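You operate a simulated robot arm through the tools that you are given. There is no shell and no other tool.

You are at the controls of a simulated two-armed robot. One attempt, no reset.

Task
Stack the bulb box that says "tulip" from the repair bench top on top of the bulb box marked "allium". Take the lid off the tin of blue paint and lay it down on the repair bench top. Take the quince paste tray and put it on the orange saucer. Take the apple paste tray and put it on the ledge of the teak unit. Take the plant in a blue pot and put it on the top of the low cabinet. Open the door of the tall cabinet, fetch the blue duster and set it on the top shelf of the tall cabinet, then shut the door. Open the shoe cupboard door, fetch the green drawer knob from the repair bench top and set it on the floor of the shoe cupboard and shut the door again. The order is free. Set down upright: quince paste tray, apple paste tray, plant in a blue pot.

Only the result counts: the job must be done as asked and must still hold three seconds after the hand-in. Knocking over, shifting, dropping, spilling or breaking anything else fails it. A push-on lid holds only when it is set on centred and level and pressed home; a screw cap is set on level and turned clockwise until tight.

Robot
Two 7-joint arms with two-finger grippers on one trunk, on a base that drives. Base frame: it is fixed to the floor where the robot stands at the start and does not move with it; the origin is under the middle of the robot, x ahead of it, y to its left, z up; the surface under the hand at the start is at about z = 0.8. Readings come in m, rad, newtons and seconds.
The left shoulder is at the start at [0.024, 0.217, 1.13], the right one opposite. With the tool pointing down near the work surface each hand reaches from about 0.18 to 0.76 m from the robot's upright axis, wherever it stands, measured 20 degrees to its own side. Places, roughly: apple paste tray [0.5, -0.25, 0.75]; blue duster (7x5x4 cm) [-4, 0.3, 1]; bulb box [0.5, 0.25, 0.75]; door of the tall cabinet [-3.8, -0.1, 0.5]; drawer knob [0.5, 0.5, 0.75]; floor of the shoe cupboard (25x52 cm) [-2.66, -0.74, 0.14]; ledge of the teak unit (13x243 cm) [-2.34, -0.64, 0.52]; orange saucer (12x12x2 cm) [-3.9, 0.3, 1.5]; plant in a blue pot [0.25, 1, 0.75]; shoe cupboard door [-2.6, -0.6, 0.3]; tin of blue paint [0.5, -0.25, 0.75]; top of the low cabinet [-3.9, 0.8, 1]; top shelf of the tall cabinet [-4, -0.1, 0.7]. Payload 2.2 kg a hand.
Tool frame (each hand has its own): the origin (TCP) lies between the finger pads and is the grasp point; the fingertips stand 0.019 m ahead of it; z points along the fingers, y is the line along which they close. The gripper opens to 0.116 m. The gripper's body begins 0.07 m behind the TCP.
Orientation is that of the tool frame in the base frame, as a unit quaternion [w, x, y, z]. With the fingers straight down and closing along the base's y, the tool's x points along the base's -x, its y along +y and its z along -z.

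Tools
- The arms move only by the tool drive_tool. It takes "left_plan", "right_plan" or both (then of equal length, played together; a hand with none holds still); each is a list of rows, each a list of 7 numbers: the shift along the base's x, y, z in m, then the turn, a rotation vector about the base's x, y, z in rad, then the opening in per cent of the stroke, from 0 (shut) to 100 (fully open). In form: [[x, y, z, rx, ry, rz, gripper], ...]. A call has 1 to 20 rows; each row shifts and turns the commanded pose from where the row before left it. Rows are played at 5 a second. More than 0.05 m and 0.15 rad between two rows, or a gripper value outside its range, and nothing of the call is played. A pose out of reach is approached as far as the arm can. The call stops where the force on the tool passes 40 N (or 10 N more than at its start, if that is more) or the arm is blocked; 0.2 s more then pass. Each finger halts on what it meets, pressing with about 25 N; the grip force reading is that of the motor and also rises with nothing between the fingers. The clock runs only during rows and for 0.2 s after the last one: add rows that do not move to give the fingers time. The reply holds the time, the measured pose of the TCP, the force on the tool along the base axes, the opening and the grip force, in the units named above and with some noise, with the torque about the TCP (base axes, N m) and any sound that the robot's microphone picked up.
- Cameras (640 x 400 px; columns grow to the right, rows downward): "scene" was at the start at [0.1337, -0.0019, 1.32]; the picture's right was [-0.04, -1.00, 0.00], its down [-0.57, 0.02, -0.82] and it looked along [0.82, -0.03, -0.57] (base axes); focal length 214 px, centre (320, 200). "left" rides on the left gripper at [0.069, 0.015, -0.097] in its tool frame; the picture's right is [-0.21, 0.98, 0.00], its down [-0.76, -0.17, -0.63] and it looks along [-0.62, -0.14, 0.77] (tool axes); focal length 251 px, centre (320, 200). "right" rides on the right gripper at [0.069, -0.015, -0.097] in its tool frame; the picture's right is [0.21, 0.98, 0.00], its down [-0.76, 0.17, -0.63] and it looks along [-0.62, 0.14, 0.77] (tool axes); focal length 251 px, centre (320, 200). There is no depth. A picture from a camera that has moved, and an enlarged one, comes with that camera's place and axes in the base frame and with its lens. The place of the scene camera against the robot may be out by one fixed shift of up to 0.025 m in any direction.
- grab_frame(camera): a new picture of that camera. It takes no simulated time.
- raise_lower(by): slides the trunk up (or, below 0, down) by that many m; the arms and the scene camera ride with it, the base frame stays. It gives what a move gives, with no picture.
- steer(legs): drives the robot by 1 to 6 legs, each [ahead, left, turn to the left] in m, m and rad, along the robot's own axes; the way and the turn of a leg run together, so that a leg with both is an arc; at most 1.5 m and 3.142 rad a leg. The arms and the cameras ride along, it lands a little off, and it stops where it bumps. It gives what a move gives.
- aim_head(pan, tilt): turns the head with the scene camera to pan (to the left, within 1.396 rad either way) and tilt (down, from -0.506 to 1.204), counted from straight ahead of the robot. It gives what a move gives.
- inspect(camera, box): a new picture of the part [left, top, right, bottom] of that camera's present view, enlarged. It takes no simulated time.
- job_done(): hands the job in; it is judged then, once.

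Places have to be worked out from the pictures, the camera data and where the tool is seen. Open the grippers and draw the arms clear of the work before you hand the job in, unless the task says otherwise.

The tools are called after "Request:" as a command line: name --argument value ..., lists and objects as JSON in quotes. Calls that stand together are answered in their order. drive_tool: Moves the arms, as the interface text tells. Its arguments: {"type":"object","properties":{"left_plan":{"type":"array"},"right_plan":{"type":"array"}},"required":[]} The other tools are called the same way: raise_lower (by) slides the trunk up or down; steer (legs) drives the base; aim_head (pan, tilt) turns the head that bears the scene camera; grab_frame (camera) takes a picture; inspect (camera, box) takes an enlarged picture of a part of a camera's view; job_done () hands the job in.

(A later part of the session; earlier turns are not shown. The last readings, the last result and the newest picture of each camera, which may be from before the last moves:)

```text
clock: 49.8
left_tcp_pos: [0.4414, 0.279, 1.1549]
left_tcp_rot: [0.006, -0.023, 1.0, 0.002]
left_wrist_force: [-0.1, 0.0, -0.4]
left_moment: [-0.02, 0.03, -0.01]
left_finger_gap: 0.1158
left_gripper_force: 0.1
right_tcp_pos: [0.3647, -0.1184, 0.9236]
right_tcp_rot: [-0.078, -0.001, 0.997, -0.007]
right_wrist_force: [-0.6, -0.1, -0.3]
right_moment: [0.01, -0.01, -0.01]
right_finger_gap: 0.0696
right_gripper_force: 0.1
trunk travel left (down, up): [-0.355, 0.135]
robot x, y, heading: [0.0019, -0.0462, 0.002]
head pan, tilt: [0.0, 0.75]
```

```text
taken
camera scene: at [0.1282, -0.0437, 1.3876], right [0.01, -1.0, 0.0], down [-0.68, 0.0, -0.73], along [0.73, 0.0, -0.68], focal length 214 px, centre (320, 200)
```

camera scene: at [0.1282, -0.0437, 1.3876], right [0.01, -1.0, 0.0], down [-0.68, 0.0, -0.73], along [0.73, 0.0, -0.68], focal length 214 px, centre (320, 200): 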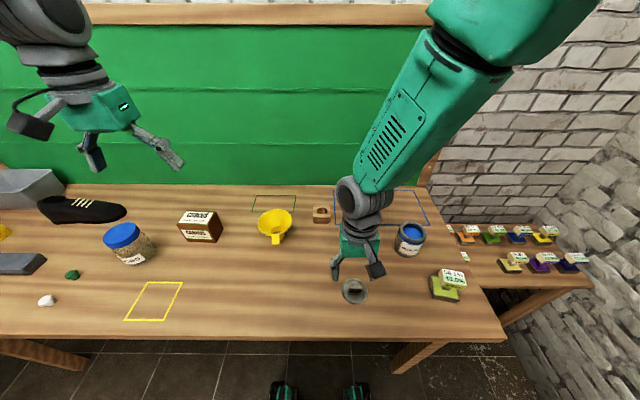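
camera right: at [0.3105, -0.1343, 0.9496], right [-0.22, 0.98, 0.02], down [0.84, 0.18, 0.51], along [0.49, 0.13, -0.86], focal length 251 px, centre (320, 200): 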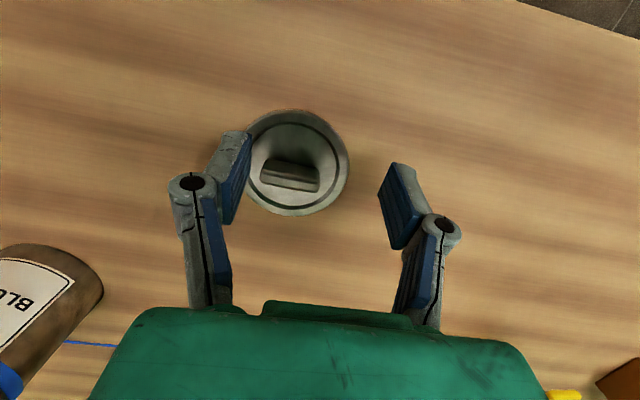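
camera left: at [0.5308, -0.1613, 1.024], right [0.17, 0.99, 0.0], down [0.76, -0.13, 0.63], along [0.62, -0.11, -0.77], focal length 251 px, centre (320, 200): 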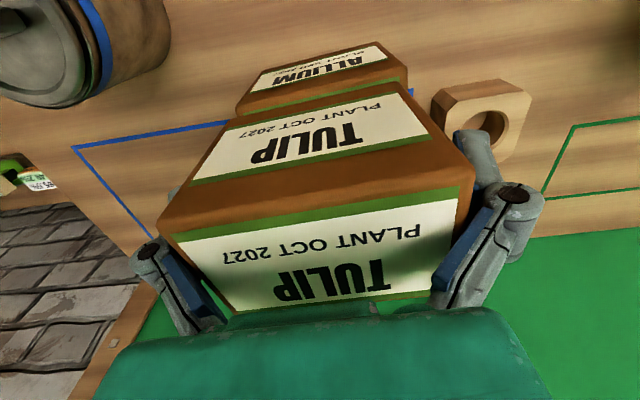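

The lid lies flat on the bench, hand clear. I extend the right hand outward/forward, levelling it, to get it out of the cramped posture.

Request:
drive_tool --right_plan '[[0.02, -0.03, 0.01, 0, -0.05, 0, 60], [0.02, -0.03, 0.01, 0, -0.05, 0, 60], [0.02, -0.03, 0.01, 0, -0.05, 0, 60], [0.02, -0.03, 0.01, 0, 0, 0, 60], [0.02, -0.02, 0.01, 0, 0, 0, 60], [0, 0, 0, 0, 0, 0, 60]]'

Request:
grab_frame --camera "scene"

```text
clock: 51.2
left_tcp_pos: [0.4411, 0.2786, 1.1551]
left_tcp_rot: [0.007, -0.023, 1.0, 0.003]
left_wrist_force: [-0.3, -0.9, -0.1]
left_moment: [-0.04, 0.03, -0.01]
left_finger_gap: 0.116
left_gripper_force: 0.1
right_tcp_pos: [0.4658, -0.2602, 0.9721]
right_tcp_rot: [-0.002, -0.001, 1.0, -0.007]
right_wrist_force: [0.9, -0.2, 0.1]
right_moment: [-0.01, -0.03, 0.02]
right_finger_gap: 0.0695
right_gripper_force: 0.0
trunk travel left (down, up): [-0.355, 0.135]
robot x, y, heading: [-0.0008, -0.0492, 0.006]
head pan, tilt: [0.0, 0.75]
```

```text
taken
camera scene: at [0.1281, -0.0452, 1.3877], right [0.01, -1.0, 0.0], down [-0.68, 0.0, -0.73], along [0.73, 0.0, -0.68], focal length 214 px, centre (320, 200)
```

scene: 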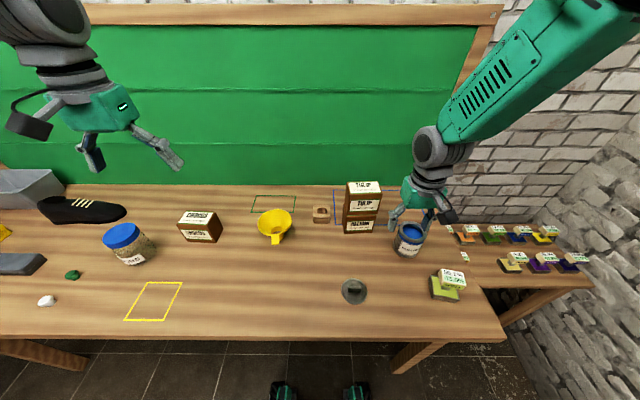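

Now the right arm is comfortable again. I raise the right hand, then back the robot 0.12 m and go 0.15 m right so that the apple tray is well placed for it.

Request:
drive_tool --right_plan '[[0.01, -0.02, 0.03, 0, 0, 0, 100], [0.01, -0.01, 0.03, 0, 0, 0, 100], [0, 0, 0.03, 0, 0, 0, 100], [0, 0, 0, 0, 0, 0, 100]]'

Request:
steer --legs '[[-0.12, -0.15, 0]]'

Request:
drive_tool --right_plan '[[0, 0, 0, 0, 0, 0, 100], [0, 0, 0, 0, 0, 0, 100], [0, 0, 0, 0, 0, 0, 100], [0, 0, 0, 0, 0, 0, 100], [0, 0, 0, 0, 0, 0, 100], [0, 0, 0, 0, 0, 0, 100], [0, 0, 0, 0, 0, 0, 100], [0, 0, 0, 0, 0, 0, 100], [0, 0, 0, 0, 0, 0, 100], [0, 0, 0, 0, 0, 0, 100], [0, 0, 0, 0, 0, 0, 100], [0, 0, 0, 0, 0, 0, 100], [0, 0, 0, 0, 0, 0, 100], [0, 0, 0, 0, 0, 0, 100], [0, 0, 0, 0, 0, 0, 100]]'

Request:
grab_frame --camera "right"

Request:
grab_frame --camera "scene"

```text
clock: 52.2
left_tcp_pos: [0.4423, 0.2785, 1.1543]
left_tcp_rot: [0.006, -0.023, 1.0, 0.003]
left_wrist_force: [-0.5, -0.1, -1.1]
left_moment: [0.0, 0.03, 0.03]
left_finger_gap: 0.1162
left_gripper_force: 0.0
right_tcp_pos: [0.487, -0.2909, 1.0634]
right_tcp_rot: [-0.005, -0.002, 1.0, -0.007]
right_wrist_force: [0.1, 0.4, -0.3]
right_moment: [0.02, 0.04, 0.01]
right_finger_gap: 0.1162
right_gripper_force: 0.2
trunk travel left (down, up): [-0.355, 0.135]
robot x, y, heading: [0.003, -0.0463, 0.008]
head pan, tilt: [0.0, 0.75]
```

```text
clock: 53.8
left_tcp_pos: [0.3206, 0.1273, 1.1542]
left_tcp_rot: [0.006, -0.024, 1.0, 0.002]
left_wrist_force: [-0.5, 0.6, -0.2]
left_moment: [0.01, -0.01, 0.0]
left_finger_gap: 0.1161
left_gripper_force: 0.0
right_tcp_pos: [0.3659, -0.4407, 1.0619]
right_tcp_rot: [-0.003, -0.004, 1.0, -0.008]
right_wrist_force: [-0.7, -0.2, 0.0]
right_moment: [0.0, -0.04, 0.02]
right_finger_gap: 0.1161
right_gripper_force: 0.1
trunk travel left (down, up): [-0.355, 0.135]
robot x, y, heading: [-0.123, -0.1999, 0.008]
head pan, tilt: [0.0, 0.75]
```

```text
clock: 57.0
left_tcp_pos: [0.3166, 0.1209, 1.1573]
left_tcp_rot: [0.009, -0.023, 1.0, 0.005]
left_wrist_force: [0.0, -0.3, 0.2]
left_moment: [0.0, -0.02, 0.04]
left_finger_gap: 0.1159
left_gripper_force: 0.1
right_tcp_pos: [0.3617, -0.4463, 1.0639]
right_tcp_rot: [-0.001, -0.004, 1.0, -0.006]
right_wrist_force: [-0.4, 0.5, 0.6]
right_moment: [0.05, 0.03, -0.01]
right_finger_gap: 0.1161
right_gripper_force: 0.0
trunk travel left (down, up): [-0.355, 0.135]
robot x, y, heading: [-0.1231, -0.2011, 0.013]
head pan, tilt: [0.0, 0.75]
```

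```text
taken
camera right: at [0.2921, -0.4613, 1.1605], right [-0.22, 0.98, -0.01], down [0.76, 0.18, 0.63], along [0.61, 0.13, -0.78], focal length 251 px, centre (320, 200)
```

right: 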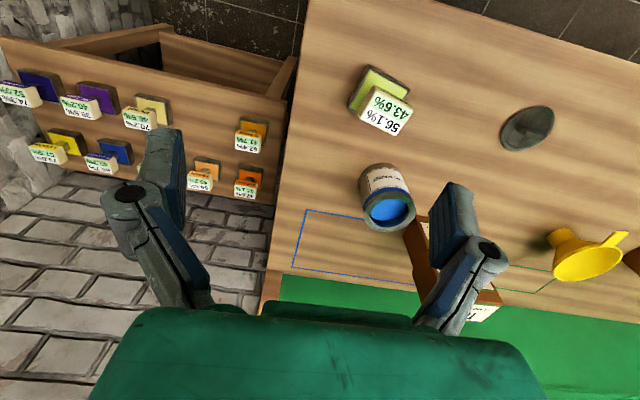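

```text
taken
camera scene: at [0.0072, -0.2009, 1.3877], right [0.01, -1.0, 0.0], down [-0.68, 0.0, -0.73], along [0.73, 0.01, -0.68], focal length 214 px, centre (320, 200)
```

scene: 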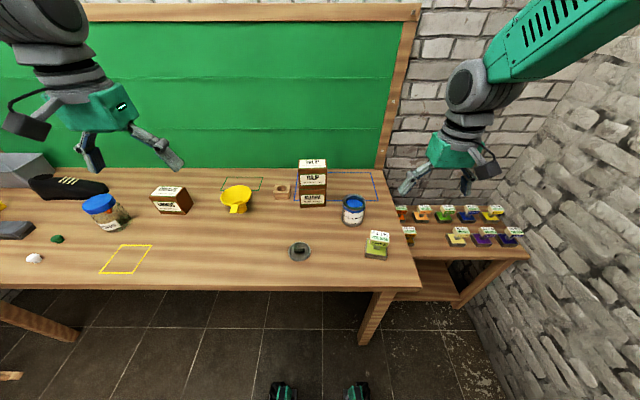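

I zoom in on the apple tray and the quince tray from both cameras.

Request:
inspect --camera "right" --box '[320, 40, 440, 150]'

Request:
inspect --camera "scene" --box '[350, 200, 430, 270]'

Request:
inspect --camera "right" --box '[180, 90, 300, 210]'

```text
3.64 times, centred on (380, 95) of right
camera zoom: at [0.2921, -0.4613, 1.1605], right [-0.22, 0.98, -0.01], down [0.76, 0.18, 0.63], along [0.61, 0.13, -0.78], focal length 914 px, centre (102, 582)
```

zoom: 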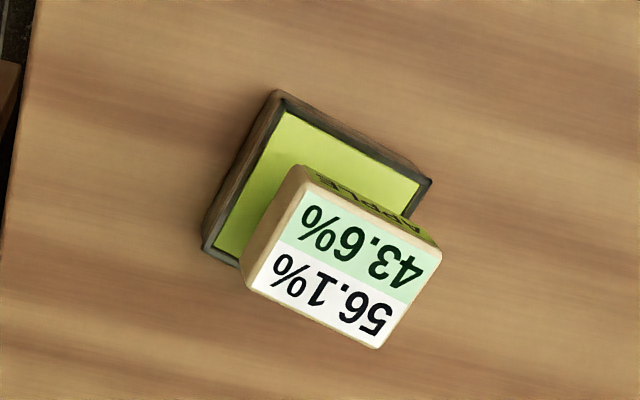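

```text
5.71 times, centred on (390, 235) of scene
camera zoom: at [0.0072, -0.2009, 1.3877], right [0.01, -1.0, 0.0], down [-0.68, 0.0, -0.73], along [0.73, 0.01, -0.68], focal length 1226 px, centre (-80, 0)
```

zoom: 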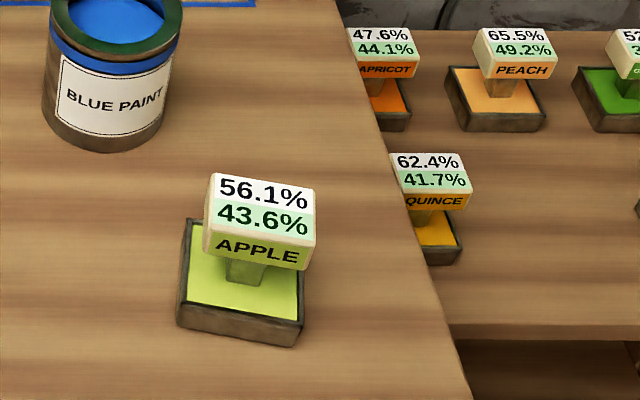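

```text
3.33 times, centred on (240, 150) of right
camera zoom: at [0.2921, -0.4613, 1.1605], right [-0.22, 0.98, -0.01], down [0.76, 0.18, 0.63], along [0.61, 0.13, -0.78], focal length 838 px, centre (587, 367)
```

zoom: 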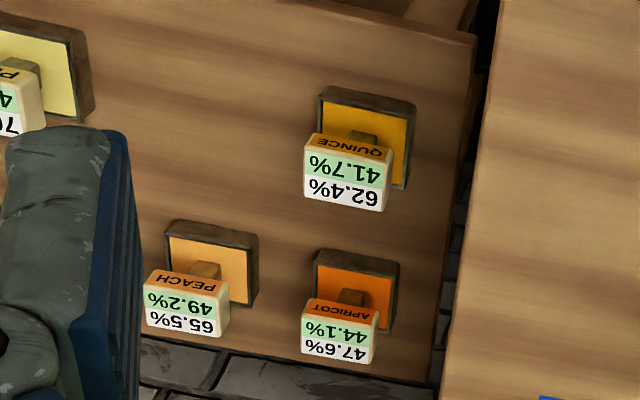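

Apple tray: base centre ≈(0.377, -0.366), yaw ≈ -0.18, tag block top at z≈0.88. Before gripping I want to know the destinations, so I back away from the bench and turn around to look.

Request:
steer --legs '[[-0.6, 0, 0], [0, 0, 1.5708]]'

Request:
aim_head --pan 0.8 --tilt 0.3

Request:
grab_frame --camera "scene"

```text
clock: 64.2
left_tcp_pos: [-1.0282, 0.2481, 1.1576]
left_tcp_rot: [-0.003, 0.711, -0.703, -0.01]
left_wrist_force: [0.0, 1.2, 0.4]
left_moment: [-0.01, -0.02, 0.02]
left_finger_gap: 0.1162
left_gripper_force: 0.0
right_tcp_pos: [-0.4589, 0.2725, 1.0625]
right_tcp_rot: [0.002, -0.697, 0.718, -0.005]
right_wrist_force: [0.0, -0.7, -0.6]
right_moment: [0.02, -0.02, -0.01]
right_finger_gap: 0.1161
right_gripper_force: 0.1
trunk travel left (down, up): [-0.355, 0.135]
robot x, y, heading: [-0.7275, -0.1968, 1.538]
head pan, tilt: [0.0, 0.75]
```

```text
clock: 65.3
left_tcp_pos: [-1.0329, 0.2452, 1.1591]
left_tcp_rot: [-0.005, 0.711, -0.703, -0.01]
left_wrist_force: [0.5, -0.7, -0.7]
left_moment: [-0.02, -0.02, -0.01]
left_finger_gap: 0.1163
left_gripper_force: 0.0
right_tcp_pos: [-0.4639, 0.2699, 1.0642]
right_tcp_rot: [0.004, -0.697, 0.717, -0.005]
right_wrist_force: [0.0, -0.7, -0.1]
right_moment: [0.04, -0.03, 0.03]
right_finger_gap: 0.1159
right_gripper_force: 0.1
trunk travel left (down, up): [-0.355, 0.135]
robot x, y, heading: [-0.7261, -0.202, 1.539]
head pan, tilt: [0.799, 0.3]
```

```text
taken
camera scene: at [-0.7896, -0.0908, 1.4279], right [0.72, 0.7, 0.0], down [0.21, -0.22, -0.95], along [-0.66, 0.69, -0.3], focal length 214 px, centre (320, 200)
```

scene: 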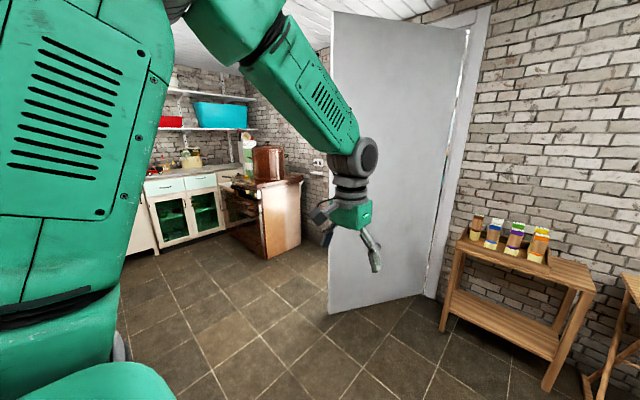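

A doorway and other furniture are visible to the left. I turn another 90° to face the far wall.

Request:
steer --legs '[[0, 0, 1.5708]]'

Request:
aim_head --pan 0.0 --tilt 0.25

Request:
grab_frame --camera "scene"

Request:
aim_head --pan 0.8 --tilt 0.4

Request:
grab_frame --camera "scene"

```text
clock: 69.5
left_tcp_pos: [-1.1784, -0.496, 1.1584]
left_tcp_rot: [0.005, 1.0, -0.005, -0.009]
left_wrist_force: [-0.4, -0.9, 0.0]
left_moment: [-0.04, -0.02, -0.02]
left_finger_gap: 0.1163
left_gripper_force: 0.0
right_tcp_pos: [-1.1907, 0.0733, 1.0627]
right_tcp_rot: [-0.005, 1.0, -0.026, -0.001]
right_wrist_force: [-0.2, -1.1, -0.1]
right_moment: [-0.02, 0.01, -0.04]
right_finger_gap: 0.116
right_gripper_force: 0.1
trunk travel left (down, up): [-0.355, 0.135]
robot x, y, heading: [-0.7226, -0.2004, 3.09]
head pan, tilt: [0.799, 0.3]
```

```text
clock: 70.6
left_tcp_pos: [-1.175, -0.4959, 1.1594]
left_tcp_rot: [0.004, 1.0, -0.006, -0.011]
left_wrist_force: [-0.7, 0.8, 0.7]
left_moment: [0.01, -0.03, 0.04]
left_finger_gap: 0.1159
left_gripper_force: 0.0
right_tcp_pos: [-1.1889, 0.0727, 1.0665]
right_tcp_rot: [-0.005, 1.0, -0.026, -0.001]
right_wrist_force: [-0.3, 1.1, -0.1]
right_moment: [0.01, 0.0, -0.05]
right_finger_gap: 0.1159
right_gripper_force: 0.0
trunk travel left (down, up): [-0.355, 0.135]
robot x, y, heading: [-0.7256, -0.2045, 3.089]
head pan, tilt: [0.0, 0.25]
```

```text
taken
camera scene: at [-0.8594, -0.195, 1.4327], right [0.05, 1.0, 0.0], down [0.25, -0.01, -0.97], along [-0.97, 0.05, -0.25], focal length 214 px, centre (320, 200)
```

scene: 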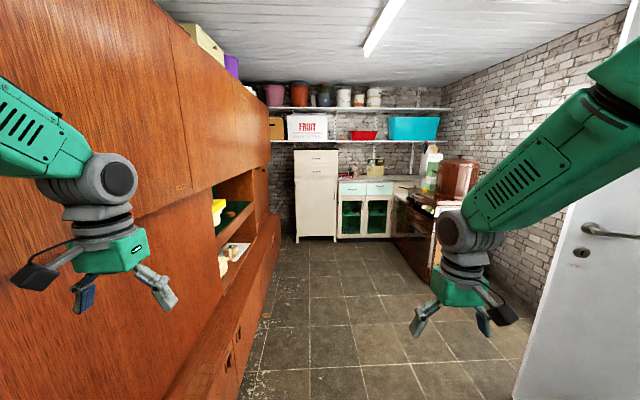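

```text
clock: 71.7
left_tcp_pos: [-1.1767, -0.4966, 1.1614]
left_tcp_rot: [0.005, 1.0, -0.005, -0.011]
left_wrist_force: [-0.1, 0.0, -0.1]
left_moment: [0.01, -0.03, 0.0]
left_finger_gap: 0.1159
left_gripper_force: 0.1
right_tcp_pos: [-1.1882, 0.0733, 1.0653]
right_tcp_rot: [-0.005, 1.0, -0.027, 0.0]
right_wrist_force: [-0.3, 0.2, -0.8]
right_moment: [-0.03, -0.02, 0.0]
right_finger_gap: 0.1161
right_gripper_force: 0.0
trunk travel left (down, up): [-0.355, 0.135]
robot x, y, heading: [-0.7268, -0.1981, 3.089]
head pan, tilt: [0.799, 0.4]
```

```text
taken
camera scene: at [-0.8338, -0.2627, 1.4189], right [-0.68, 0.73, 0.0], down [0.29, 0.26, -0.92], along [-0.67, -0.63, -0.39], focal length 214 px, centre (320, 200)
```

scene: 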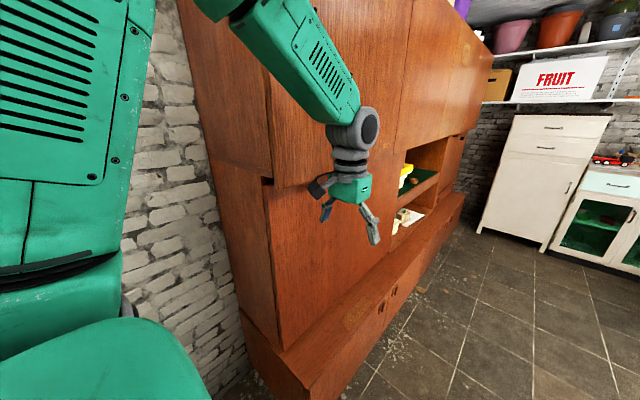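

The teak unit runs along the left wall with the ledge as an open step and cupboard doors below; the cabinets stand at the far end. I drive along, keeping clear of the unit, to have a look at ledge and cupboard.

Request:
steer --legs '[[0.2, -0.3, 0.05], [0.9, 0, 0]]'

Request:
aim_head --pan 0.9 --tilt 0.6

Request:
grab_frame --camera "scene"

Request:
aim_head --pan 0.0 --tilt 0.2

Request:
grab_frame --camera "scene"

```text
clock: 78.5
left_tcp_pos: [-2.2702, -0.2176, 1.1545]
left_tcp_rot: [-0.003, 1.0, 0.023, -0.01]
left_wrist_force: [0.1, -1.0, 0.5]
left_moment: [0.07, 0.02, 0.01]
left_finger_gap: 0.1161
left_gripper_force: 0.1
right_tcp_pos: [-2.3124, 0.3519, 1.0681]
right_tcp_rot: [-0.012, 1.0, 0.002, -0.001]
right_wrist_force: [-0.4, 0.1, -0.6]
right_moment: [0.08, 0.0, 0.05]
right_finger_gap: 0.116
right_gripper_force: 0.1
trunk travel left (down, up): [-0.355, 0.135]
robot x, y, heading: [-1.8392, 0.1175, -3.141]
head pan, tilt: [0.799, 0.4]
```

```text
clock: 79.2
left_tcp_pos: [-2.2669, -0.219, 1.1575]
left_tcp_rot: [-0.001, 1.0, 0.024, -0.011]
left_wrist_force: [1.0, -0.4, -0.2]
left_moment: [0.05, 0.02, 0.01]
left_finger_gap: 0.1161
left_gripper_force: 0.0
right_tcp_pos: [-2.313, 0.3505, 1.0693]
right_tcp_rot: [-0.011, 1.0, 0.004, -0.003]
right_wrist_force: [-0.3, 0.1, -0.1]
right_moment: [0.07, -0.03, 0.01]
right_finger_gap: 0.116
right_gripper_force: 0.0
trunk travel left (down, up): [-0.355, 0.135]
robot x, y, heading: [-1.8373, 0.1145, -3.137]
head pan, tilt: [0.901, 0.6]
```

```text
taken
camera scene: at [-1.9319, 0.0226, 1.3996], right [-0.79, 0.62, 0.01], down [0.35, 0.46, -0.82], along [-0.51, -0.64, -0.58], focal length 214 px, centre (320, 200)
```

scene: 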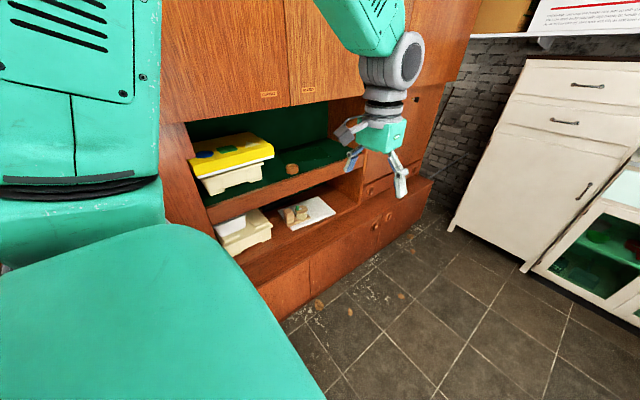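

```text
clock: 80.4
left_tcp_pos: [-2.2671, -0.187, 1.1642]
left_tcp_rot: [0.011, 1.0, 0.021, -0.013]
left_wrist_force: [-0.1, 0.5, -0.4]
left_moment: [-0.06, -0.01, -0.06]
left_finger_gap: 0.1159
left_gripper_force: 0.1
right_tcp_pos: [-2.3118, 0.3798, 1.0637]
right_tcp_rot: [0.0, 1.0, 0.001, -0.003]
right_wrist_force: [-0.1, 0.7, 0.1]
right_moment: [-0.06, 0.01, 0.0]
right_finger_gap: 0.1158
right_gripper_force: 0.1
trunk travel left (down, up): [-0.355, 0.135]
robot x, y, heading: [-1.8351, 0.1197, -3.135]
head pan, tilt: [0.0, 0.201]
```

```text
taken
camera scene: at [-1.9702, 0.1145, 1.4373], right [0.0, 1.0, 0.0], down [0.2, 0.0, -0.98], along [-0.98, 0.0, -0.2], focal length 214 px, centre (320, 200)
```

scene: 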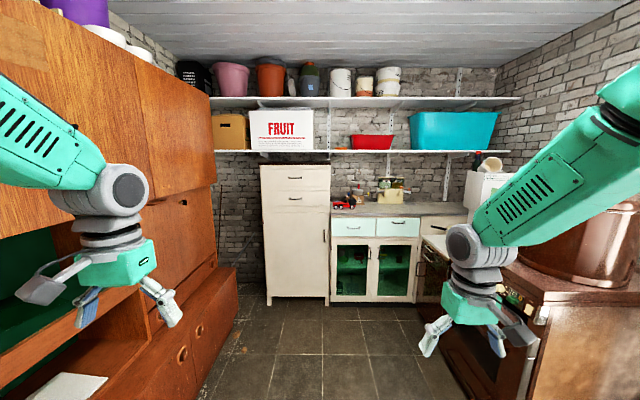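

The far end shows the tall cabinet (door below two drawers), the low cabinet and the shelf above. I zoom in for details.

Request:
inspect --camera "scene" --box '[240, 90, 400, 210]'

Request:
inspect --camera "scene" --box '[320, 140, 480, 240]'

Request:
inspect --camera "scene" --box '[240, 180, 440, 310]'

```text
3.33 times, centred on (320, 150) of scene
camera zoom: at [-1.9702, 0.1145, 1.4373], right [0.0, 1.0, 0.0], down [0.2, 0.0, -0.98], along [-0.98, 0.0, -0.2], focal length 715 px, centre (320, 367)
```

zoom: 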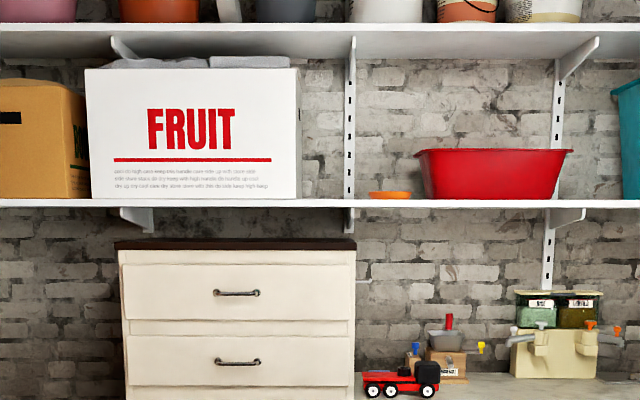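

```text
4.00 times, centred on (400, 190) of scene
camera zoom: at [-1.9702, 0.1145, 1.4373], right [0.0, 1.0, 0.0], down [0.2, 0.0, -0.98], along [-0.98, 0.0, -0.2], focal length 858 px, centre (0, 240)
```

zoom: 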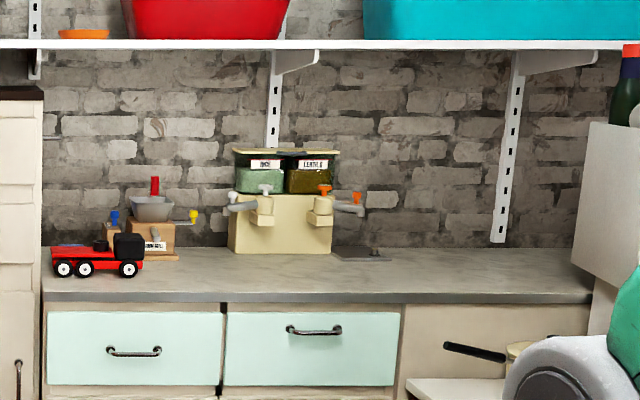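

```text
3.08 times, centred on (340, 245) of scene
camera zoom: at [-1.9702, 0.1145, 1.4373], right [0.0, 1.0, 0.0], down [0.2, 0.0, -0.98], along [-0.98, 0.0, -0.2], focal length 660 px, centre (258, 62)
```

zoom: 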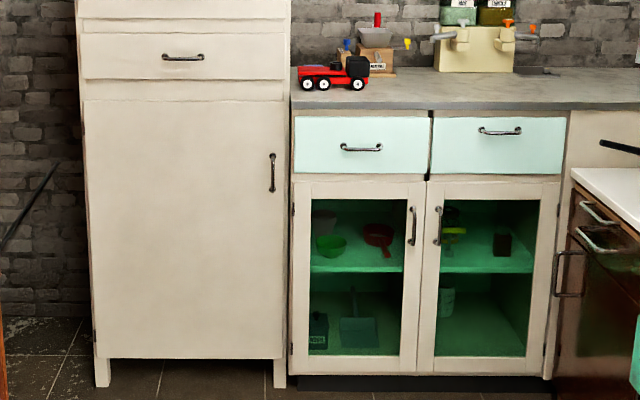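

Saucer: on the shelf at z≈1.5 left of the red basket. Both hands are empty, so I do the duster job first. I drive nearer and search for the blue duster on the low cabinet.

Request:
steer --legs '[[0.75, 0.0, 0]]'

Request:
aim_head --pan -0.1 --tilt 0.3

Request:
grab_frame --camera "scene"

Request:
inspect --camera "scene" --box '[300, 130, 460, 230]'

```text
clock: 84.5
left_tcp_pos: [-3.0245, -0.2289, 1.1568]
left_tcp_rot: [-0.003, 1.0, 0.026, -0.011]
left_wrist_force: [0.0, -0.6, 0.1]
left_moment: [0.07, 0.05, 0.0]
left_finger_gap: 0.1162
left_gripper_force: 0.1
right_tcp_pos: [-3.0713, 0.3399, 1.0712]
right_tcp_rot: [-0.014, 1.0, 0.006, -0.004]
right_wrist_force: [-0.5, -1.0, 0.1]
right_moment: [0.08, 0.0, 0.03]
right_finger_gap: 0.1161
right_gripper_force: 0.1
trunk travel left (down, up): [-0.355, 0.135]
robot x, y, heading: [-2.5963, 0.107, -3.135]
head pan, tilt: [0.0, 0.201]
```

```text
clock: 85.2
left_tcp_pos: [-3.0239, -0.2039, 1.164]
left_tcp_rot: [0.008, 1.0, 0.025, -0.012]
left_wrist_force: [-0.7, 0.2, -0.3]
left_moment: [0.01, -0.01, 0.0]
left_finger_gap: 0.1158
left_gripper_force: 0.0
right_tcp_pos: [-3.07, 0.362, 1.0647]
right_tcp_rot: [-0.003, 1.0, 0.005, -0.003]
right_wrist_force: [-0.2, 0.2, 0.1]
right_moment: [-0.03, -0.01, -0.01]
right_finger_gap: 0.1159
right_gripper_force: 0.1
trunk travel left (down, up): [-0.355, 0.135]
robot x, y, heading: [-2.5946, 0.1073, -3.133]
head pan, tilt: [-0.099, 0.3]
```

```text
taken
camera scene: at [-2.7299, 0.1326, 1.4277], right [0.09, 1.0, -0.01], down [0.3, -0.04, -0.95], along [-0.95, 0.08, -0.3], focal length 214 px, centre (320, 200)
```

scene: 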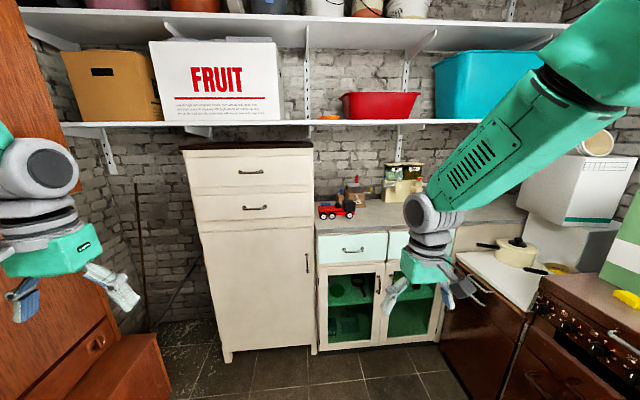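

```text
4.00 times, centred on (380, 180) of scene
camera zoom: at [-2.7299, 0.1326, 1.4277], right [0.09, 1.0, -0.01], down [0.3, -0.04, -0.95], along [-0.95, 0.08, -0.3], focal length 858 px, centre (80, 280)
```

zoom: 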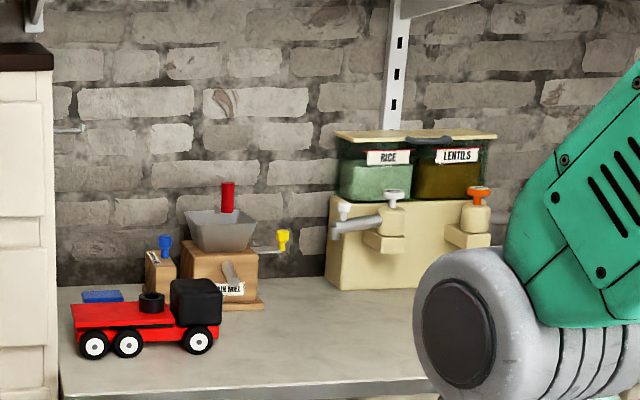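

The blue duster is just behind the red truck on the low cabinet, near (-3.86, 0.26). I raise the trunk and drive closer so the right hand can look down on it.

Request:
raise_lower --by 0.12

Request:
steer --legs '[[0.55, 0.0, -0.008]]'

Request:
drive_tool --right_plan '[[0, 0, 0, 0, 0, 0, 100], [0, 0, 0, 0, 0, 0, 100], [0, 0, 0, 0, 0, 0, 100], [0, 0, 0, 0, 0, 0, 100], [0, 0, 0, 0, 0, 0, 100], [0, 0, 0, 0, 0, 0, 100], [0, 0, 0, 0, 0, 0, 100], [0, 0, 0, 0, 0, 0, 100], [0, 0, 0, 0, 0, 0, 100], [0, 0, 0, 0, 0, 0, 100]]'

Request:
grab_frame --camera "right"

Request:
grab_frame --camera "scene"

```text
clock: 86.7
left_tcp_pos: [-3.0229, -0.2023, 1.2832]
left_tcp_rot: [0.008, 1.0, 0.025, -0.012]
left_wrist_force: [0.0, 0.9, -0.8]
left_moment: [-0.06, -0.03, 0.01]
left_finger_gap: 0.1158
left_gripper_force: 0.0
right_tcp_pos: [-3.0701, 0.3646, 1.1853]
right_tcp_rot: [-0.002, 1.0, 0.004, -0.005]
right_wrist_force: [0.1, 1.1, 0.4]
right_moment: [0.01, -0.01, 0.01]
right_finger_gap: 0.1159
right_gripper_force: 0.2
trunk travel left (down, up): [-0.475, 0.015]
robot x, y, heading: [-2.5926, 0.1069, -3.132]
head pan, tilt: [-0.099, 0.3]
```

```text
clock: 89.9
left_tcp_pos: [-3.5662, -0.1972, 1.2859]
left_tcp_rot: [0.009, 1.0, 0.021, -0.014]
left_wrist_force: [0.4, 1.0, 0.7]
left_moment: [-0.03, -0.03, 0.04]
left_finger_gap: 0.1162
left_gripper_force: 0.0
right_tcp_pos: [-3.6081, 0.3692, 1.1869]
right_tcp_rot: [-0.001, 1.0, 0.001, -0.004]
right_wrist_force: [0.6, 1.0, 0.6]
right_moment: [-0.06, 0.04, 0.01]
right_finger_gap: 0.116
right_gripper_force: 0.0
trunk travel left (down, up): [-0.475, 0.015]
robot x, y, heading: [-3.1391, 0.1058, 3.147]
head pan, tilt: [-0.099, 0.3]
```

```text
clock: 92.3
left_tcp_pos: [-3.5615, -0.2209, 1.282]
left_tcp_rot: [0.002, 1.0, 0.023, -0.015]
left_wrist_force: [0.1, 0.3, 0.7]
left_moment: [-0.02, -0.01, 0.0]
left_finger_gap: 0.116
left_gripper_force: 0.0
right_tcp_pos: [-3.6043, 0.3464, 1.1927]
right_tcp_rot: [-0.008, 1.0, 0.004, -0.006]
right_wrist_force: [0.3, 1.0, -0.1]
right_moment: [-0.03, -0.01, -0.02]
right_finger_gap: 0.1159
right_gripper_force: 0.0
trunk travel left (down, up): [-0.475, 0.015]
robot x, y, heading: [-3.1397, 0.1, -3.142]
head pan, tilt: [-0.099, 0.3]
stopped in row 10 (right hand): the arm was blocked; the commanded pose is now the measured one
```

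```text
taken
camera right: at [-3.5351, 0.3604, 1.2875], right [0.22, -0.98, -0.02], down [-0.75, -0.18, 0.64], along [-0.63, -0.13, -0.77], focal length 251 px, centre (320, 200)
```

right: 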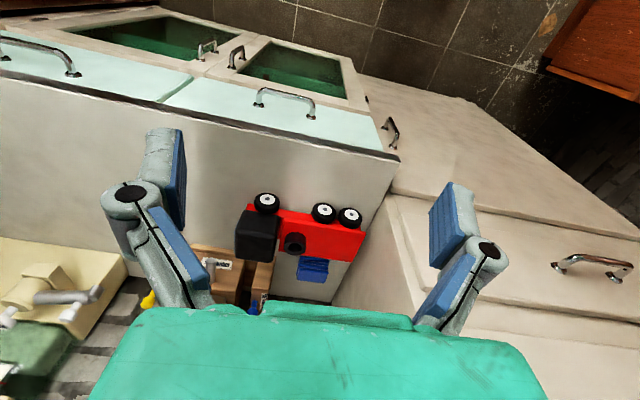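

```text
taken
camera scene: at [-3.272, 0.0923, 1.5481], right [0.1, 1.0, 0.01], down [0.3, -0.02, -0.95], along [-0.95, 0.1, -0.3], focal length 214 px, centre (320, 200)
```

scene: 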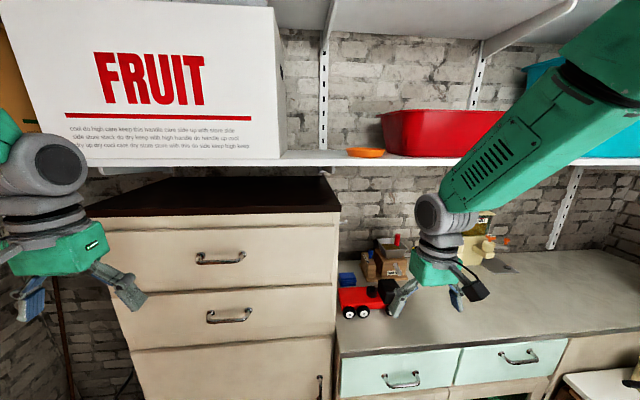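

The duster is visible from above now. I zoom in with the right camera.

Request:
drive_tool --right_plan '[[0, 0, 0, 0, 0, 0, 100], [0, 0, 0, 0, 0, 0, 100], [0, 0, 0, 0, 0, 0, 100], [0, 0, 0, 0, 0, 0, 100], [0, 0, 0, 0, 0, 0, 100], [0, 0, 0, 0, 0, 0, 100], [0, 0, 0, 0, 0, 0, 100], [0, 0, 0, 0, 0, 0, 100], [0, 0, 0, 0, 0, 0, 100], [0, 0, 0, 0, 0, 0, 100]]'

Request:
inspect --camera "right" --box '[220, 180, 380, 300]'

Request:
inspect --camera "scene" --box '[320, 220, 420, 340]'

```text
clock: 94.7
left_tcp_pos: [-3.557, -0.2623, 1.2723]
left_tcp_rot: [-0.014, 1.0, 0.024, -0.014]
left_wrist_force: [0.0, -1.9, 0.6]
left_moment: [0.13, 0.03, -0.01]
left_finger_gap: 0.1161
left_gripper_force: 0.1
right_tcp_pos: [-3.6003, 0.309, 1.1988]
right_tcp_rot: [-0.024, 1.0, 0.005, -0.008]
right_wrist_force: [-0.4, -1.0, 0.3]
right_moment: [0.09, -0.06, 0.03]
right_finger_gap: 0.1158
right_gripper_force: 0.0
trunk travel left (down, up): [-0.475, 0.015]
robot x, y, heading: [-3.1399, 0.0989, -3.141]
head pan, tilt: [-0.099, 0.3]
stopped in row 10 (right hand): the arm was blocked; the commanded pose is now the measured one
```

```text
3.33 times, centred on (300, 240) of right
camera zoom: at [-3.5316, 0.3194, 1.2957], right [0.22, -0.97, -0.05], down [-0.74, -0.2, 0.64], along [-0.63, -0.1, -0.77], focal length 838 px, centre (387, 67)
```

zoom: 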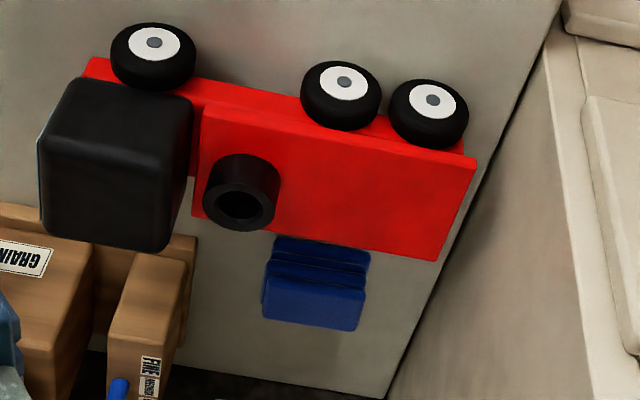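

```text
3.33 times, centred on (370, 280) of scene
camera zoom: at [-3.272, 0.1006, 1.5481], right [0.1, 0.99, 0.01], down [0.3, -0.02, -0.95], along [-0.95, 0.1, -0.3], focal length 715 px, centre (153, -67)
```

zoom: 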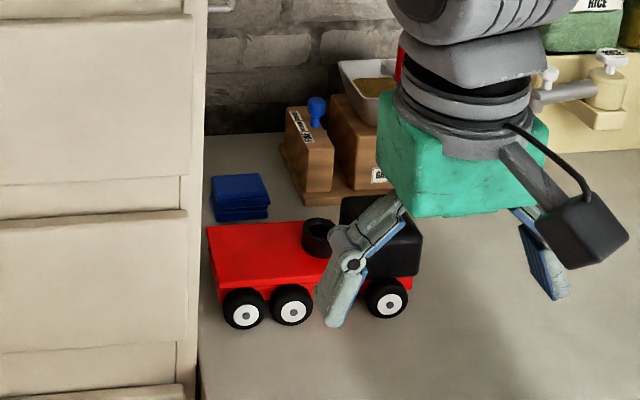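

The sway appears larger with the trunk high. I read again to see whether it settles.

Request:
drive_tool --right_plan '[[0, 0, 0, 0, 0, 0, 100]]'

Request:
drive_tool --right_plan '[[0, 0, 0, 0, 0, 0, 100], [0, 0, 0, 0, 0, 0, 100]]'

Request:
drive_tool --right_plan '[[0, 0, 0, 0, 0, 0, 100], [0, 0, 0, 0, 0, 0, 100], [0, 0, 0, 0, 0, 0, 100], [0, 0, 0, 0, 0, 0, 100]]'

Request:
drive_tool --right_plan '[[0, 0, 0, 0, 0, 0, 100], [0, 0, 0, 0, 0, 0, 100], [0, 0, 0, 0, 0, 0, 100], [0, 0, 0, 0, 0, 0, 100], [0, 0, 0, 0, 0, 0, 100]]'

```text
clock: 95.1
left_tcp_pos: [-3.5592, -0.2214, 1.2814]
left_tcp_rot: [-0.001, 1.0, 0.021, -0.014]
left_wrist_force: [0.5, 0.0, -0.1]
left_moment: [-0.01, -0.02, 0.0]
left_finger_gap: 0.1163
left_gripper_force: 0.0
right_tcp_pos: [-3.602, 0.3468, 1.1924]
right_tcp_rot: [-0.011, 1.0, 0.001, -0.005]
right_wrist_force: [-0.8, -0.4, 0.5]
right_moment: [-0.07, 0.02, -0.02]
right_finger_gap: 0.116
right_gripper_force: 0.0
trunk travel left (down, up): [-0.475, 0.015]
robot x, y, heading: [-3.1407, 0.1055, 3.144]
head pan, tilt: [-0.099, 0.3]
```

```text
clock: 95.9
left_tcp_pos: [-3.5542, -0.2788, 1.27]
left_tcp_rot: [-0.02, 0.999, 0.026, -0.015]
left_wrist_force: [0.6, -1.4, -0.9]
left_moment: [0.03, 0.01, 0.02]
left_finger_gap: 0.116
left_gripper_force: 0.1
right_tcp_pos: [-3.5985, 0.2913, 1.2027]
right_tcp_rot: [-0.028, 1.0, 0.006, -0.01]
right_wrist_force: [0.3, -0.3, -0.5]
right_moment: [0.08, -0.02, 0.0]
right_finger_gap: 0.116
right_gripper_force: 0.0
trunk travel left (down, up): [-0.475, 0.015]
robot x, y, heading: [-3.1401, 0.0952, -3.138]
head pan, tilt: [-0.099, 0.3]
stopped in row 2 (right hand): the arm was blocked; the commanded pose is now the measured one
```

```text
clock: 96.9
left_tcp_pos: [-3.5559, -0.2651, 1.273]
left_tcp_rot: [-0.015, 0.999, 0.025, -0.016]
left_wrist_force: [-0.2, 0.1, 0.4]
left_moment: [0.04, 0.0, -0.04]
left_finger_gap: 0.1161
left_gripper_force: 0.0
right_tcp_pos: [-3.5995, 0.3051, 1.2002]
right_tcp_rot: [-0.024, 1.0, 0.005, -0.01]
right_wrist_force: [-0.8, -0.4, 0.4]
right_moment: [0.0, 0.03, 0.02]
right_finger_gap: 0.1164
right_gripper_force: 0.0
trunk travel left (down, up): [-0.475, 0.015]
robot x, y, heading: [-3.1365, 0.0934, -3.137]
head pan, tilt: [-0.099, 0.3]
```

```text
clock: 98.3
left_tcp_pos: [-3.552, -0.2295, 1.2821]
left_tcp_rot: [-0.003, 1.0, 0.021, -0.018]
left_wrist_force: [0.3, 1.0, -0.5]
left_moment: [-0.01, 0.0, 0.01]
left_finger_gap: 0.1159
left_gripper_force: 0.0
right_tcp_pos: [-3.5955, 0.338, 1.1973]
right_tcp_rot: [-0.013, 1.0, 0.002, -0.01]
right_wrist_force: [0.4, -1.2, 0.2]
right_moment: [-0.04, 0.01, -0.02]
right_finger_gap: 0.116
right_gripper_force: 0.1
trunk travel left (down, up): [-0.475, 0.015]
robot x, y, heading: [-3.137, 0.1055, 3.146]
head pan, tilt: [-0.099, 0.3]
stopped in row 5 (right hand): the arm was blocked; the commanded pose is now the measured one
```

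The high trunk sways, and holding the hand actively seems to pump it. I lower the trunk by 0.1 m and let time pass with head moves only.

Request:
raise_lower --by -0.1

Request:
aim_head --pan -0.3 --tilt 0.5

Request:
aim_head --pan -0.2 --tilt 0.5

Request:
aim_head --pan -0.3 --tilt 0.5

Request:
aim_head --pan -0.2 --tilt 0.5

```text
clock: 99.6
left_tcp_pos: [-3.5516, -0.2623, 1.1734]
left_tcp_rot: [-0.015, 0.999, 0.024, -0.016]
left_wrist_force: [0.2, 0.1, 0.0]
left_moment: [0.06, 0.02, 0.01]
left_finger_gap: 0.1159
left_gripper_force: 0.0
right_tcp_pos: [-3.5961, 0.3085, 1.102]
right_tcp_rot: [-0.024, 1.0, 0.002, -0.01]
right_wrist_force: [-0.5, -0.1, -0.1]
right_moment: [0.05, -0.02, 0.01]
right_finger_gap: 0.1159
right_gripper_force: 0.0
trunk travel left (down, up): [-0.375, 0.115]
robot x, y, heading: [-3.1383, 0.1007, -3.141]
head pan, tilt: [-0.099, 0.3]
```

```text
clock: 100.3
left_tcp_pos: [-3.5521, -0.2838, 1.1688]
left_tcp_rot: [-0.025, 0.999, 0.024, -0.016]
left_wrist_force: [0.8, 0.6, 1.5]
left_moment: [0.01, 0.08, 0.02]
left_finger_gap: 0.1159
left_gripper_force: 0.1
right_tcp_pos: [-3.5958, 0.2871, 1.1057]
right_tcp_rot: [-0.033, 0.999, 0.004, -0.01]
right_wrist_force: [-0.4, -0.1, 0.4]
right_moment: [0.05, -0.04, 0.0]
right_finger_gap: 0.1162
right_gripper_force: 0.1
trunk travel left (down, up): [-0.375, 0.115]
robot x, y, heading: [-3.1374, 0.0945, -3.144]
head pan, tilt: [-0.3, 0.499]
```

```text
clock: 101.0
left_tcp_pos: [-3.5516, -0.2334, 1.1812]
left_tcp_rot: [-0.004, 1.0, 0.021, -0.016]
left_wrist_force: [0.0, 0.5, -0.1]
left_moment: [-0.02, -0.01, -0.04]
left_finger_gap: 0.1159
left_gripper_force: 0.0
right_tcp_pos: [-3.5956, 0.3346, 1.0964]
right_tcp_rot: [-0.014, 1.0, 0.001, -0.009]
right_wrist_force: [0.6, -0.2, 0.7]
right_moment: [-0.03, 0.04, -0.03]
right_finger_gap: 0.1159
right_gripper_force: 0.0
trunk travel left (down, up): [-0.375, 0.115]
robot x, y, heading: [-3.1407, 0.1051, 3.142]
head pan, tilt: [-0.201, 0.499]
```

```text
clock: 101.7
left_tcp_pos: [-3.5521, -0.1917, 1.1914]
left_tcp_rot: [0.011, 1.0, 0.019, -0.018]
left_wrist_force: [-0.1, 1.3, 0.7]
left_moment: [-0.14, -0.05, 0.01]
left_finger_gap: 0.1161
left_gripper_force: 0.1
right_tcp_pos: [-3.5946, 0.373, 1.0915]
right_tcp_rot: [0.001, 1.0, -0.001, -0.009]
right_wrist_force: [0.1, 1.0, 0.4]
right_moment: [-0.09, 0.01, -0.01]
right_finger_gap: 0.116
right_gripper_force: 0.0
trunk travel left (down, up): [-0.375, 0.115]
robot x, y, heading: [-3.1391, 0.1123, 3.141]
head pan, tilt: [-0.3, 0.499]
```

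```text
clock: 102.3
left_tcp_pos: [-3.5511, -0.2511, 1.1763]
left_tcp_rot: [-0.012, 1.0, 0.023, -0.016]
left_wrist_force: [0.0, -0.1, -0.2]
left_moment: [0.01, -0.01, 0.03]
left_finger_gap: 0.1161
left_gripper_force: 0.0
right_tcp_pos: [-3.5943, 0.318, 1.1001]
right_tcp_rot: [-0.021, 1.0, 0.002, -0.009]
right_wrist_force: [0.4, -0.6, -0.2]
right_moment: [0.03, 0.04, 0.02]
right_finger_gap: 0.116
right_gripper_force: 0.1
trunk travel left (down, up): [-0.375, 0.115]
robot x, y, heading: [-3.1384, 0.1065, 3.14]
head pan, tilt: [-0.201, 0.499]
```

I lower the trunk further, then wait a longer passive spell.

Request:
raise_lower --by -0.05

Request:
drive_tool --left_plan '[[0, 0, 0, 0, 0, 0, 100], [0, 0, 0, 0, 0, 0, 100], [0, 0, 0, 0, 0, 0, 100], [0, 0, 0, 0, 0, 0, 100], [0, 0, 0, 0, 0, 0, 100], [0, 0, 0, 0, 0, 0, 100], [0, 0, 0, 0, 0, 0, 100], [0, 0, 0, 0, 0, 0, 100], [0, 0, 0, 0, 0, 0, 100], [0, 0, 0, 0, 0, 0, 100], [0, 0, 0, 0, 0, 0, 100], [0, 0, 0, 0, 0, 0, 100], [0, 0, 0, 0, 0, 0, 100], [0, 0, 0, 0, 0, 0, 100], [0, 0, 0, 0, 0, 0, 100], [0, 0, 0, 0, 0, 0, 100], [0, 0, 0, 0, 0, 0, 100], [0, 0, 0, 0, 0, 0, 100], [0, 0, 0, 0, 0, 0, 100], [0, 0, 0, 0, 0, 0, 100]]'

Request:
drive_tool --left_plan '[[0, 0, 0, 0, 0, 0, 100]]'

Request:
drive_tool --left_plan '[[0, 0, 0, 0, 0, 0, 100]]'

Request:
drive_tool --left_plan '[[0, 0, 0, 0, 0, 0, 100]]'

```text
clock: 103.2
left_tcp_pos: [-3.5516, -0.2435, 1.1289]
left_tcp_rot: [-0.008, 1.0, 0.023, -0.017]
left_wrist_force: [0.3, -0.4, 0.9]
left_moment: [0.06, 0.03, -0.01]
left_finger_gap: 0.1161
left_gripper_force: 0.1
right_tcp_pos: [-3.5934, 0.3269, 1.0494]
right_tcp_rot: [-0.018, 1.0, 0.002, -0.01]
right_wrist_force: [-0.3, -0.6, 0.0]
right_moment: [0.01, 0.01, -0.01]
right_finger_gap: 0.1163
right_gripper_force: 0.1
trunk travel left (down, up): [-0.325, 0.165]
robot x, y, heading: [-3.14, 0.1062, 3.14]
head pan, tilt: [-0.201, 0.499]
```

```text
clock: 107.7
left_tcp_pos: [-3.5503, -0.279, 1.1219]
left_tcp_rot: [-0.02, 0.999, 0.026, -0.016]
left_wrist_force: [0.3, -0.8, 0.3]
left_moment: [0.05, 0.03, -0.01]
left_finger_gap: 0.116
left_gripper_force: 0.1
right_tcp_pos: [-3.5943, 0.2918, 1.0552]
right_tcp_rot: [-0.03, 0.999, 0.006, -0.012]
right_wrist_force: [0.5, -0.5, -0.1]
right_moment: [0.06, -0.03, 0.0]
right_finger_gap: 0.1161
right_gripper_force: 0.1
trunk travel left (down, up): [-0.325, 0.165]
robot x, y, heading: [-3.1364, 0.0901, -3.142]
head pan, tilt: [-0.201, 0.499]
stopped in row 20 (left hand): the arm was blocked; the commanded pose is now the measured one
```

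```text
clock: 108.2
left_tcp_pos: [-3.5474, -0.2869, 1.119]
left_tcp_rot: [-0.026, 0.999, 0.026, -0.019]
left_wrist_force: [0.5, -0.8, -1.0]
left_moment: [0.08, 0.02, 0.01]
left_finger_gap: 0.116
left_gripper_force: 0.1
right_tcp_pos: [-3.5913, 0.2836, 1.0585]
right_tcp_rot: [-0.034, 0.999, 0.005, -0.014]
right_wrist_force: [0.4, -1.3, 0.1]
right_moment: [0.14, 0.0, 0.01]
right_finger_gap: 0.116
right_gripper_force: 0.0
trunk travel left (down, up): [-0.325, 0.165]
robot x, y, heading: [-3.138, 0.0909, 3.136]
head pan, tilt: [-0.201, 0.499]
stopped in row 1 (left hand): the arm was blocked; the commanded pose is now the measured one
```

```text
clock: 108.7
left_tcp_pos: [-3.549, -0.2431, 1.1303]
left_tcp_rot: [-0.007, 1.0, 0.022, -0.018]
left_wrist_force: [-0.5, 1.2, 0.1]
left_moment: [-0.08, -0.04, -0.02]
left_finger_gap: 0.116
left_gripper_force: 0.1
right_tcp_pos: [-3.592, 0.3262, 1.051]
right_tcp_rot: [-0.019, 1.0, 0.001, -0.012]
right_wrist_force: [0.3, 1.7, -0.1]
right_moment: [-0.04, 0.01, -0.01]
right_finger_gap: 0.1159
right_gripper_force: 0.0
trunk travel left (down, up): [-0.325, 0.165]
robot x, y, heading: [-3.1388, 0.1013, 3.143]
head pan, tilt: [-0.201, 0.499]
```

```text
clock: 109.0
left_tcp_pos: [-3.5472, -0.2716, 1.1225]
left_tcp_rot: [-0.019, 0.999, 0.026, -0.019]
left_wrist_force: [0.2, -0.4, 0.3]
left_moment: [0.02, -0.01, -0.02]
left_finger_gap: 0.1161
left_gripper_force: 0.0
right_tcp_pos: [-3.5914, 0.2988, 1.0559]
right_tcp_rot: [-0.029, 0.999, 0.004, -0.013]
right_wrist_force: [0.8, -0.4, -1.5]
right_moment: [0.01, 0.01, 0.0]
right_finger_gap: 0.116
right_gripper_force: 0.0
trunk travel left (down, up): [-0.325, 0.165]
robot x, y, heading: [-3.141, 0.0963, 3.139]
head pan, tilt: [-0.201, 0.499]
```

The sway goes on. I try idle commands that move nothing, to see if it dies down with both arms passive.

Request:
aim_head --pan -0.2 --tilt 0.5

Request:
raise_lower --by 0.0

Request:
steer --legs '[[0.001, 0, 0]]'

Request:
aim_head --pan -0.2 --tilt 0.5

Request:
aim_head --pan -0.2 --tilt 0.5

Request:
aim_head --pan -0.2 --tilt 0.5

```text
clock: 109.7
left_tcp_pos: [-3.5485, -0.2244, 1.1353]
left_tcp_rot: [0.001, 1.0, 0.022, -0.019]
left_wrist_force: [-0.1, 1.3, 0.5]
left_moment: [-0.04, -0.05, -0.02]
left_finger_gap: 0.1162
left_gripper_force: 0.1
right_tcp_pos: [-3.5899, 0.3445, 1.0486]
right_tcp_rot: [-0.01, 1.0, 0.001, -0.011]
right_wrist_force: [1.6, 2.2, -0.1]
right_moment: [-0.14, 0.0, -0.01]
right_finger_gap: 0.1162
right_gripper_force: 0.1
trunk travel left (down, up): [-0.325, 0.165]
robot x, y, heading: [-3.1373, 0.1091, 3.139]
head pan, tilt: [-0.201, 0.499]
```

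```text
clock: 110.2
left_tcp_pos: [-3.5476, -0.3029, 1.1153]
left_tcp_rot: [-0.03, 0.999, 0.027, -0.019]
left_wrist_force: [0.1, -2.5, -0.1]
left_moment: [0.22, 0.06, 0.02]
left_finger_gap: 0.1159
left_gripper_force: 0.0
right_tcp_pos: [-3.5924, 0.2682, 1.061]
right_tcp_rot: [-0.041, 0.999, 0.007, -0.013]
right_wrist_force: [-0.6, -0.7, -0.9]
right_moment: [0.17, -0.04, 0.02]
right_finger_gap: 0.116
right_gripper_force: 0.0
trunk travel left (down, up): [-0.325, 0.165]
robot x, y, heading: [-3.1418, 0.0896, -3.144]
head pan, tilt: [-0.201, 0.499]
```

```text
clock: 110.8
left_tcp_pos: [-3.5475, -0.2844, 1.1199]
left_tcp_rot: [-0.024, 0.999, 0.026, -0.019]
left_wrist_force: [0.4, 0.2, -0.7]
left_moment: [0.08, 0.01, 0.04]
left_finger_gap: 0.1159
left_gripper_force: 0.0
right_tcp_pos: [-3.5928, 0.2868, 1.0571]
right_tcp_rot: [-0.033, 0.999, 0.006, -0.014]
right_wrist_force: [-0.6, -1.3, 0.4]
right_moment: [0.07, 0.0, 0.01]
right_finger_gap: 0.1157
right_gripper_force: 0.0
trunk travel left (down, up): [-0.325, 0.165]
robot x, y, heading: [-3.1425, 0.0931, 3.145]
head pan, tilt: [-0.201, 0.499]
```

```text
clock: 111.5
left_tcp_pos: [-3.5466, -0.245, 1.1312]
left_tcp_rot: [-0.008, 1.0, 0.023, -0.02]
left_wrist_force: [-0.9, 0.5, 0.3]
left_moment: [-0.02, 0.02, 0.03]
left_finger_gap: 0.1161
left_gripper_force: 0.1
right_tcp_pos: [-3.5898, 0.324, 1.0529]
right_tcp_rot: [-0.017, 1.0, 0.002, -0.013]
right_wrist_force: [0.0, 0.1, 0.2]
right_moment: [-0.04, 0.03, -0.01]
right_finger_gap: 0.1162
right_gripper_force: 0.0
trunk travel left (down, up): [-0.325, 0.165]
robot x, y, heading: [-3.141, 0.1033, 3.143]
head pan, tilt: [-0.201, 0.499]
```

```text
clock: 112.0
left_tcp_pos: [-3.5451, -0.3003, 1.1154]
left_tcp_rot: [-0.029, 0.999, 0.027, -0.018]
left_wrist_force: [0.4, 0.4, 0.5]
left_moment: [0.07, 0.0, -0.01]
left_finger_gap: 0.1161
left_gripper_force: 0.1
right_tcp_pos: [-3.5906, 0.2721, 1.0603]
right_tcp_rot: [-0.039, 0.999, 0.006, -0.015]
right_wrist_force: [-0.9, -0.3, 0.5]
right_moment: [0.04, -0.05, 0.0]
right_finger_gap: 0.1157
right_gripper_force: 0.0
trunk travel left (down, up): [-0.325, 0.165]
robot x, y, heading: [-3.1411, 0.0902, -3.144]
head pan, tilt: [-0.201, 0.499]
```

```text
clock: 112.7
left_tcp_pos: [-3.5458, -0.3112, 1.1141]
left_tcp_rot: [-0.034, 0.999, 0.027, -0.018]
left_wrist_force: [1.4, -0.5, -0.7]
left_moment: [0.09, -0.01, 0.07]
left_finger_gap: 0.1161
left_gripper_force: 0.0
right_tcp_pos: [-3.5895, 0.2598, 1.0629]
right_tcp_rot: [-0.041, 0.999, 0.008, -0.016]
right_wrist_force: [-1.0, -1.5, -0.3]
right_moment: [0.1, 0.01, -0.01]
right_finger_gap: 0.1162
right_gripper_force: 0.1
trunk travel left (down, up): [-0.325, 0.165]
robot x, y, heading: [-3.1396, 0.0845, -3.142]
head pan, tilt: [-0.201, 0.499]
```

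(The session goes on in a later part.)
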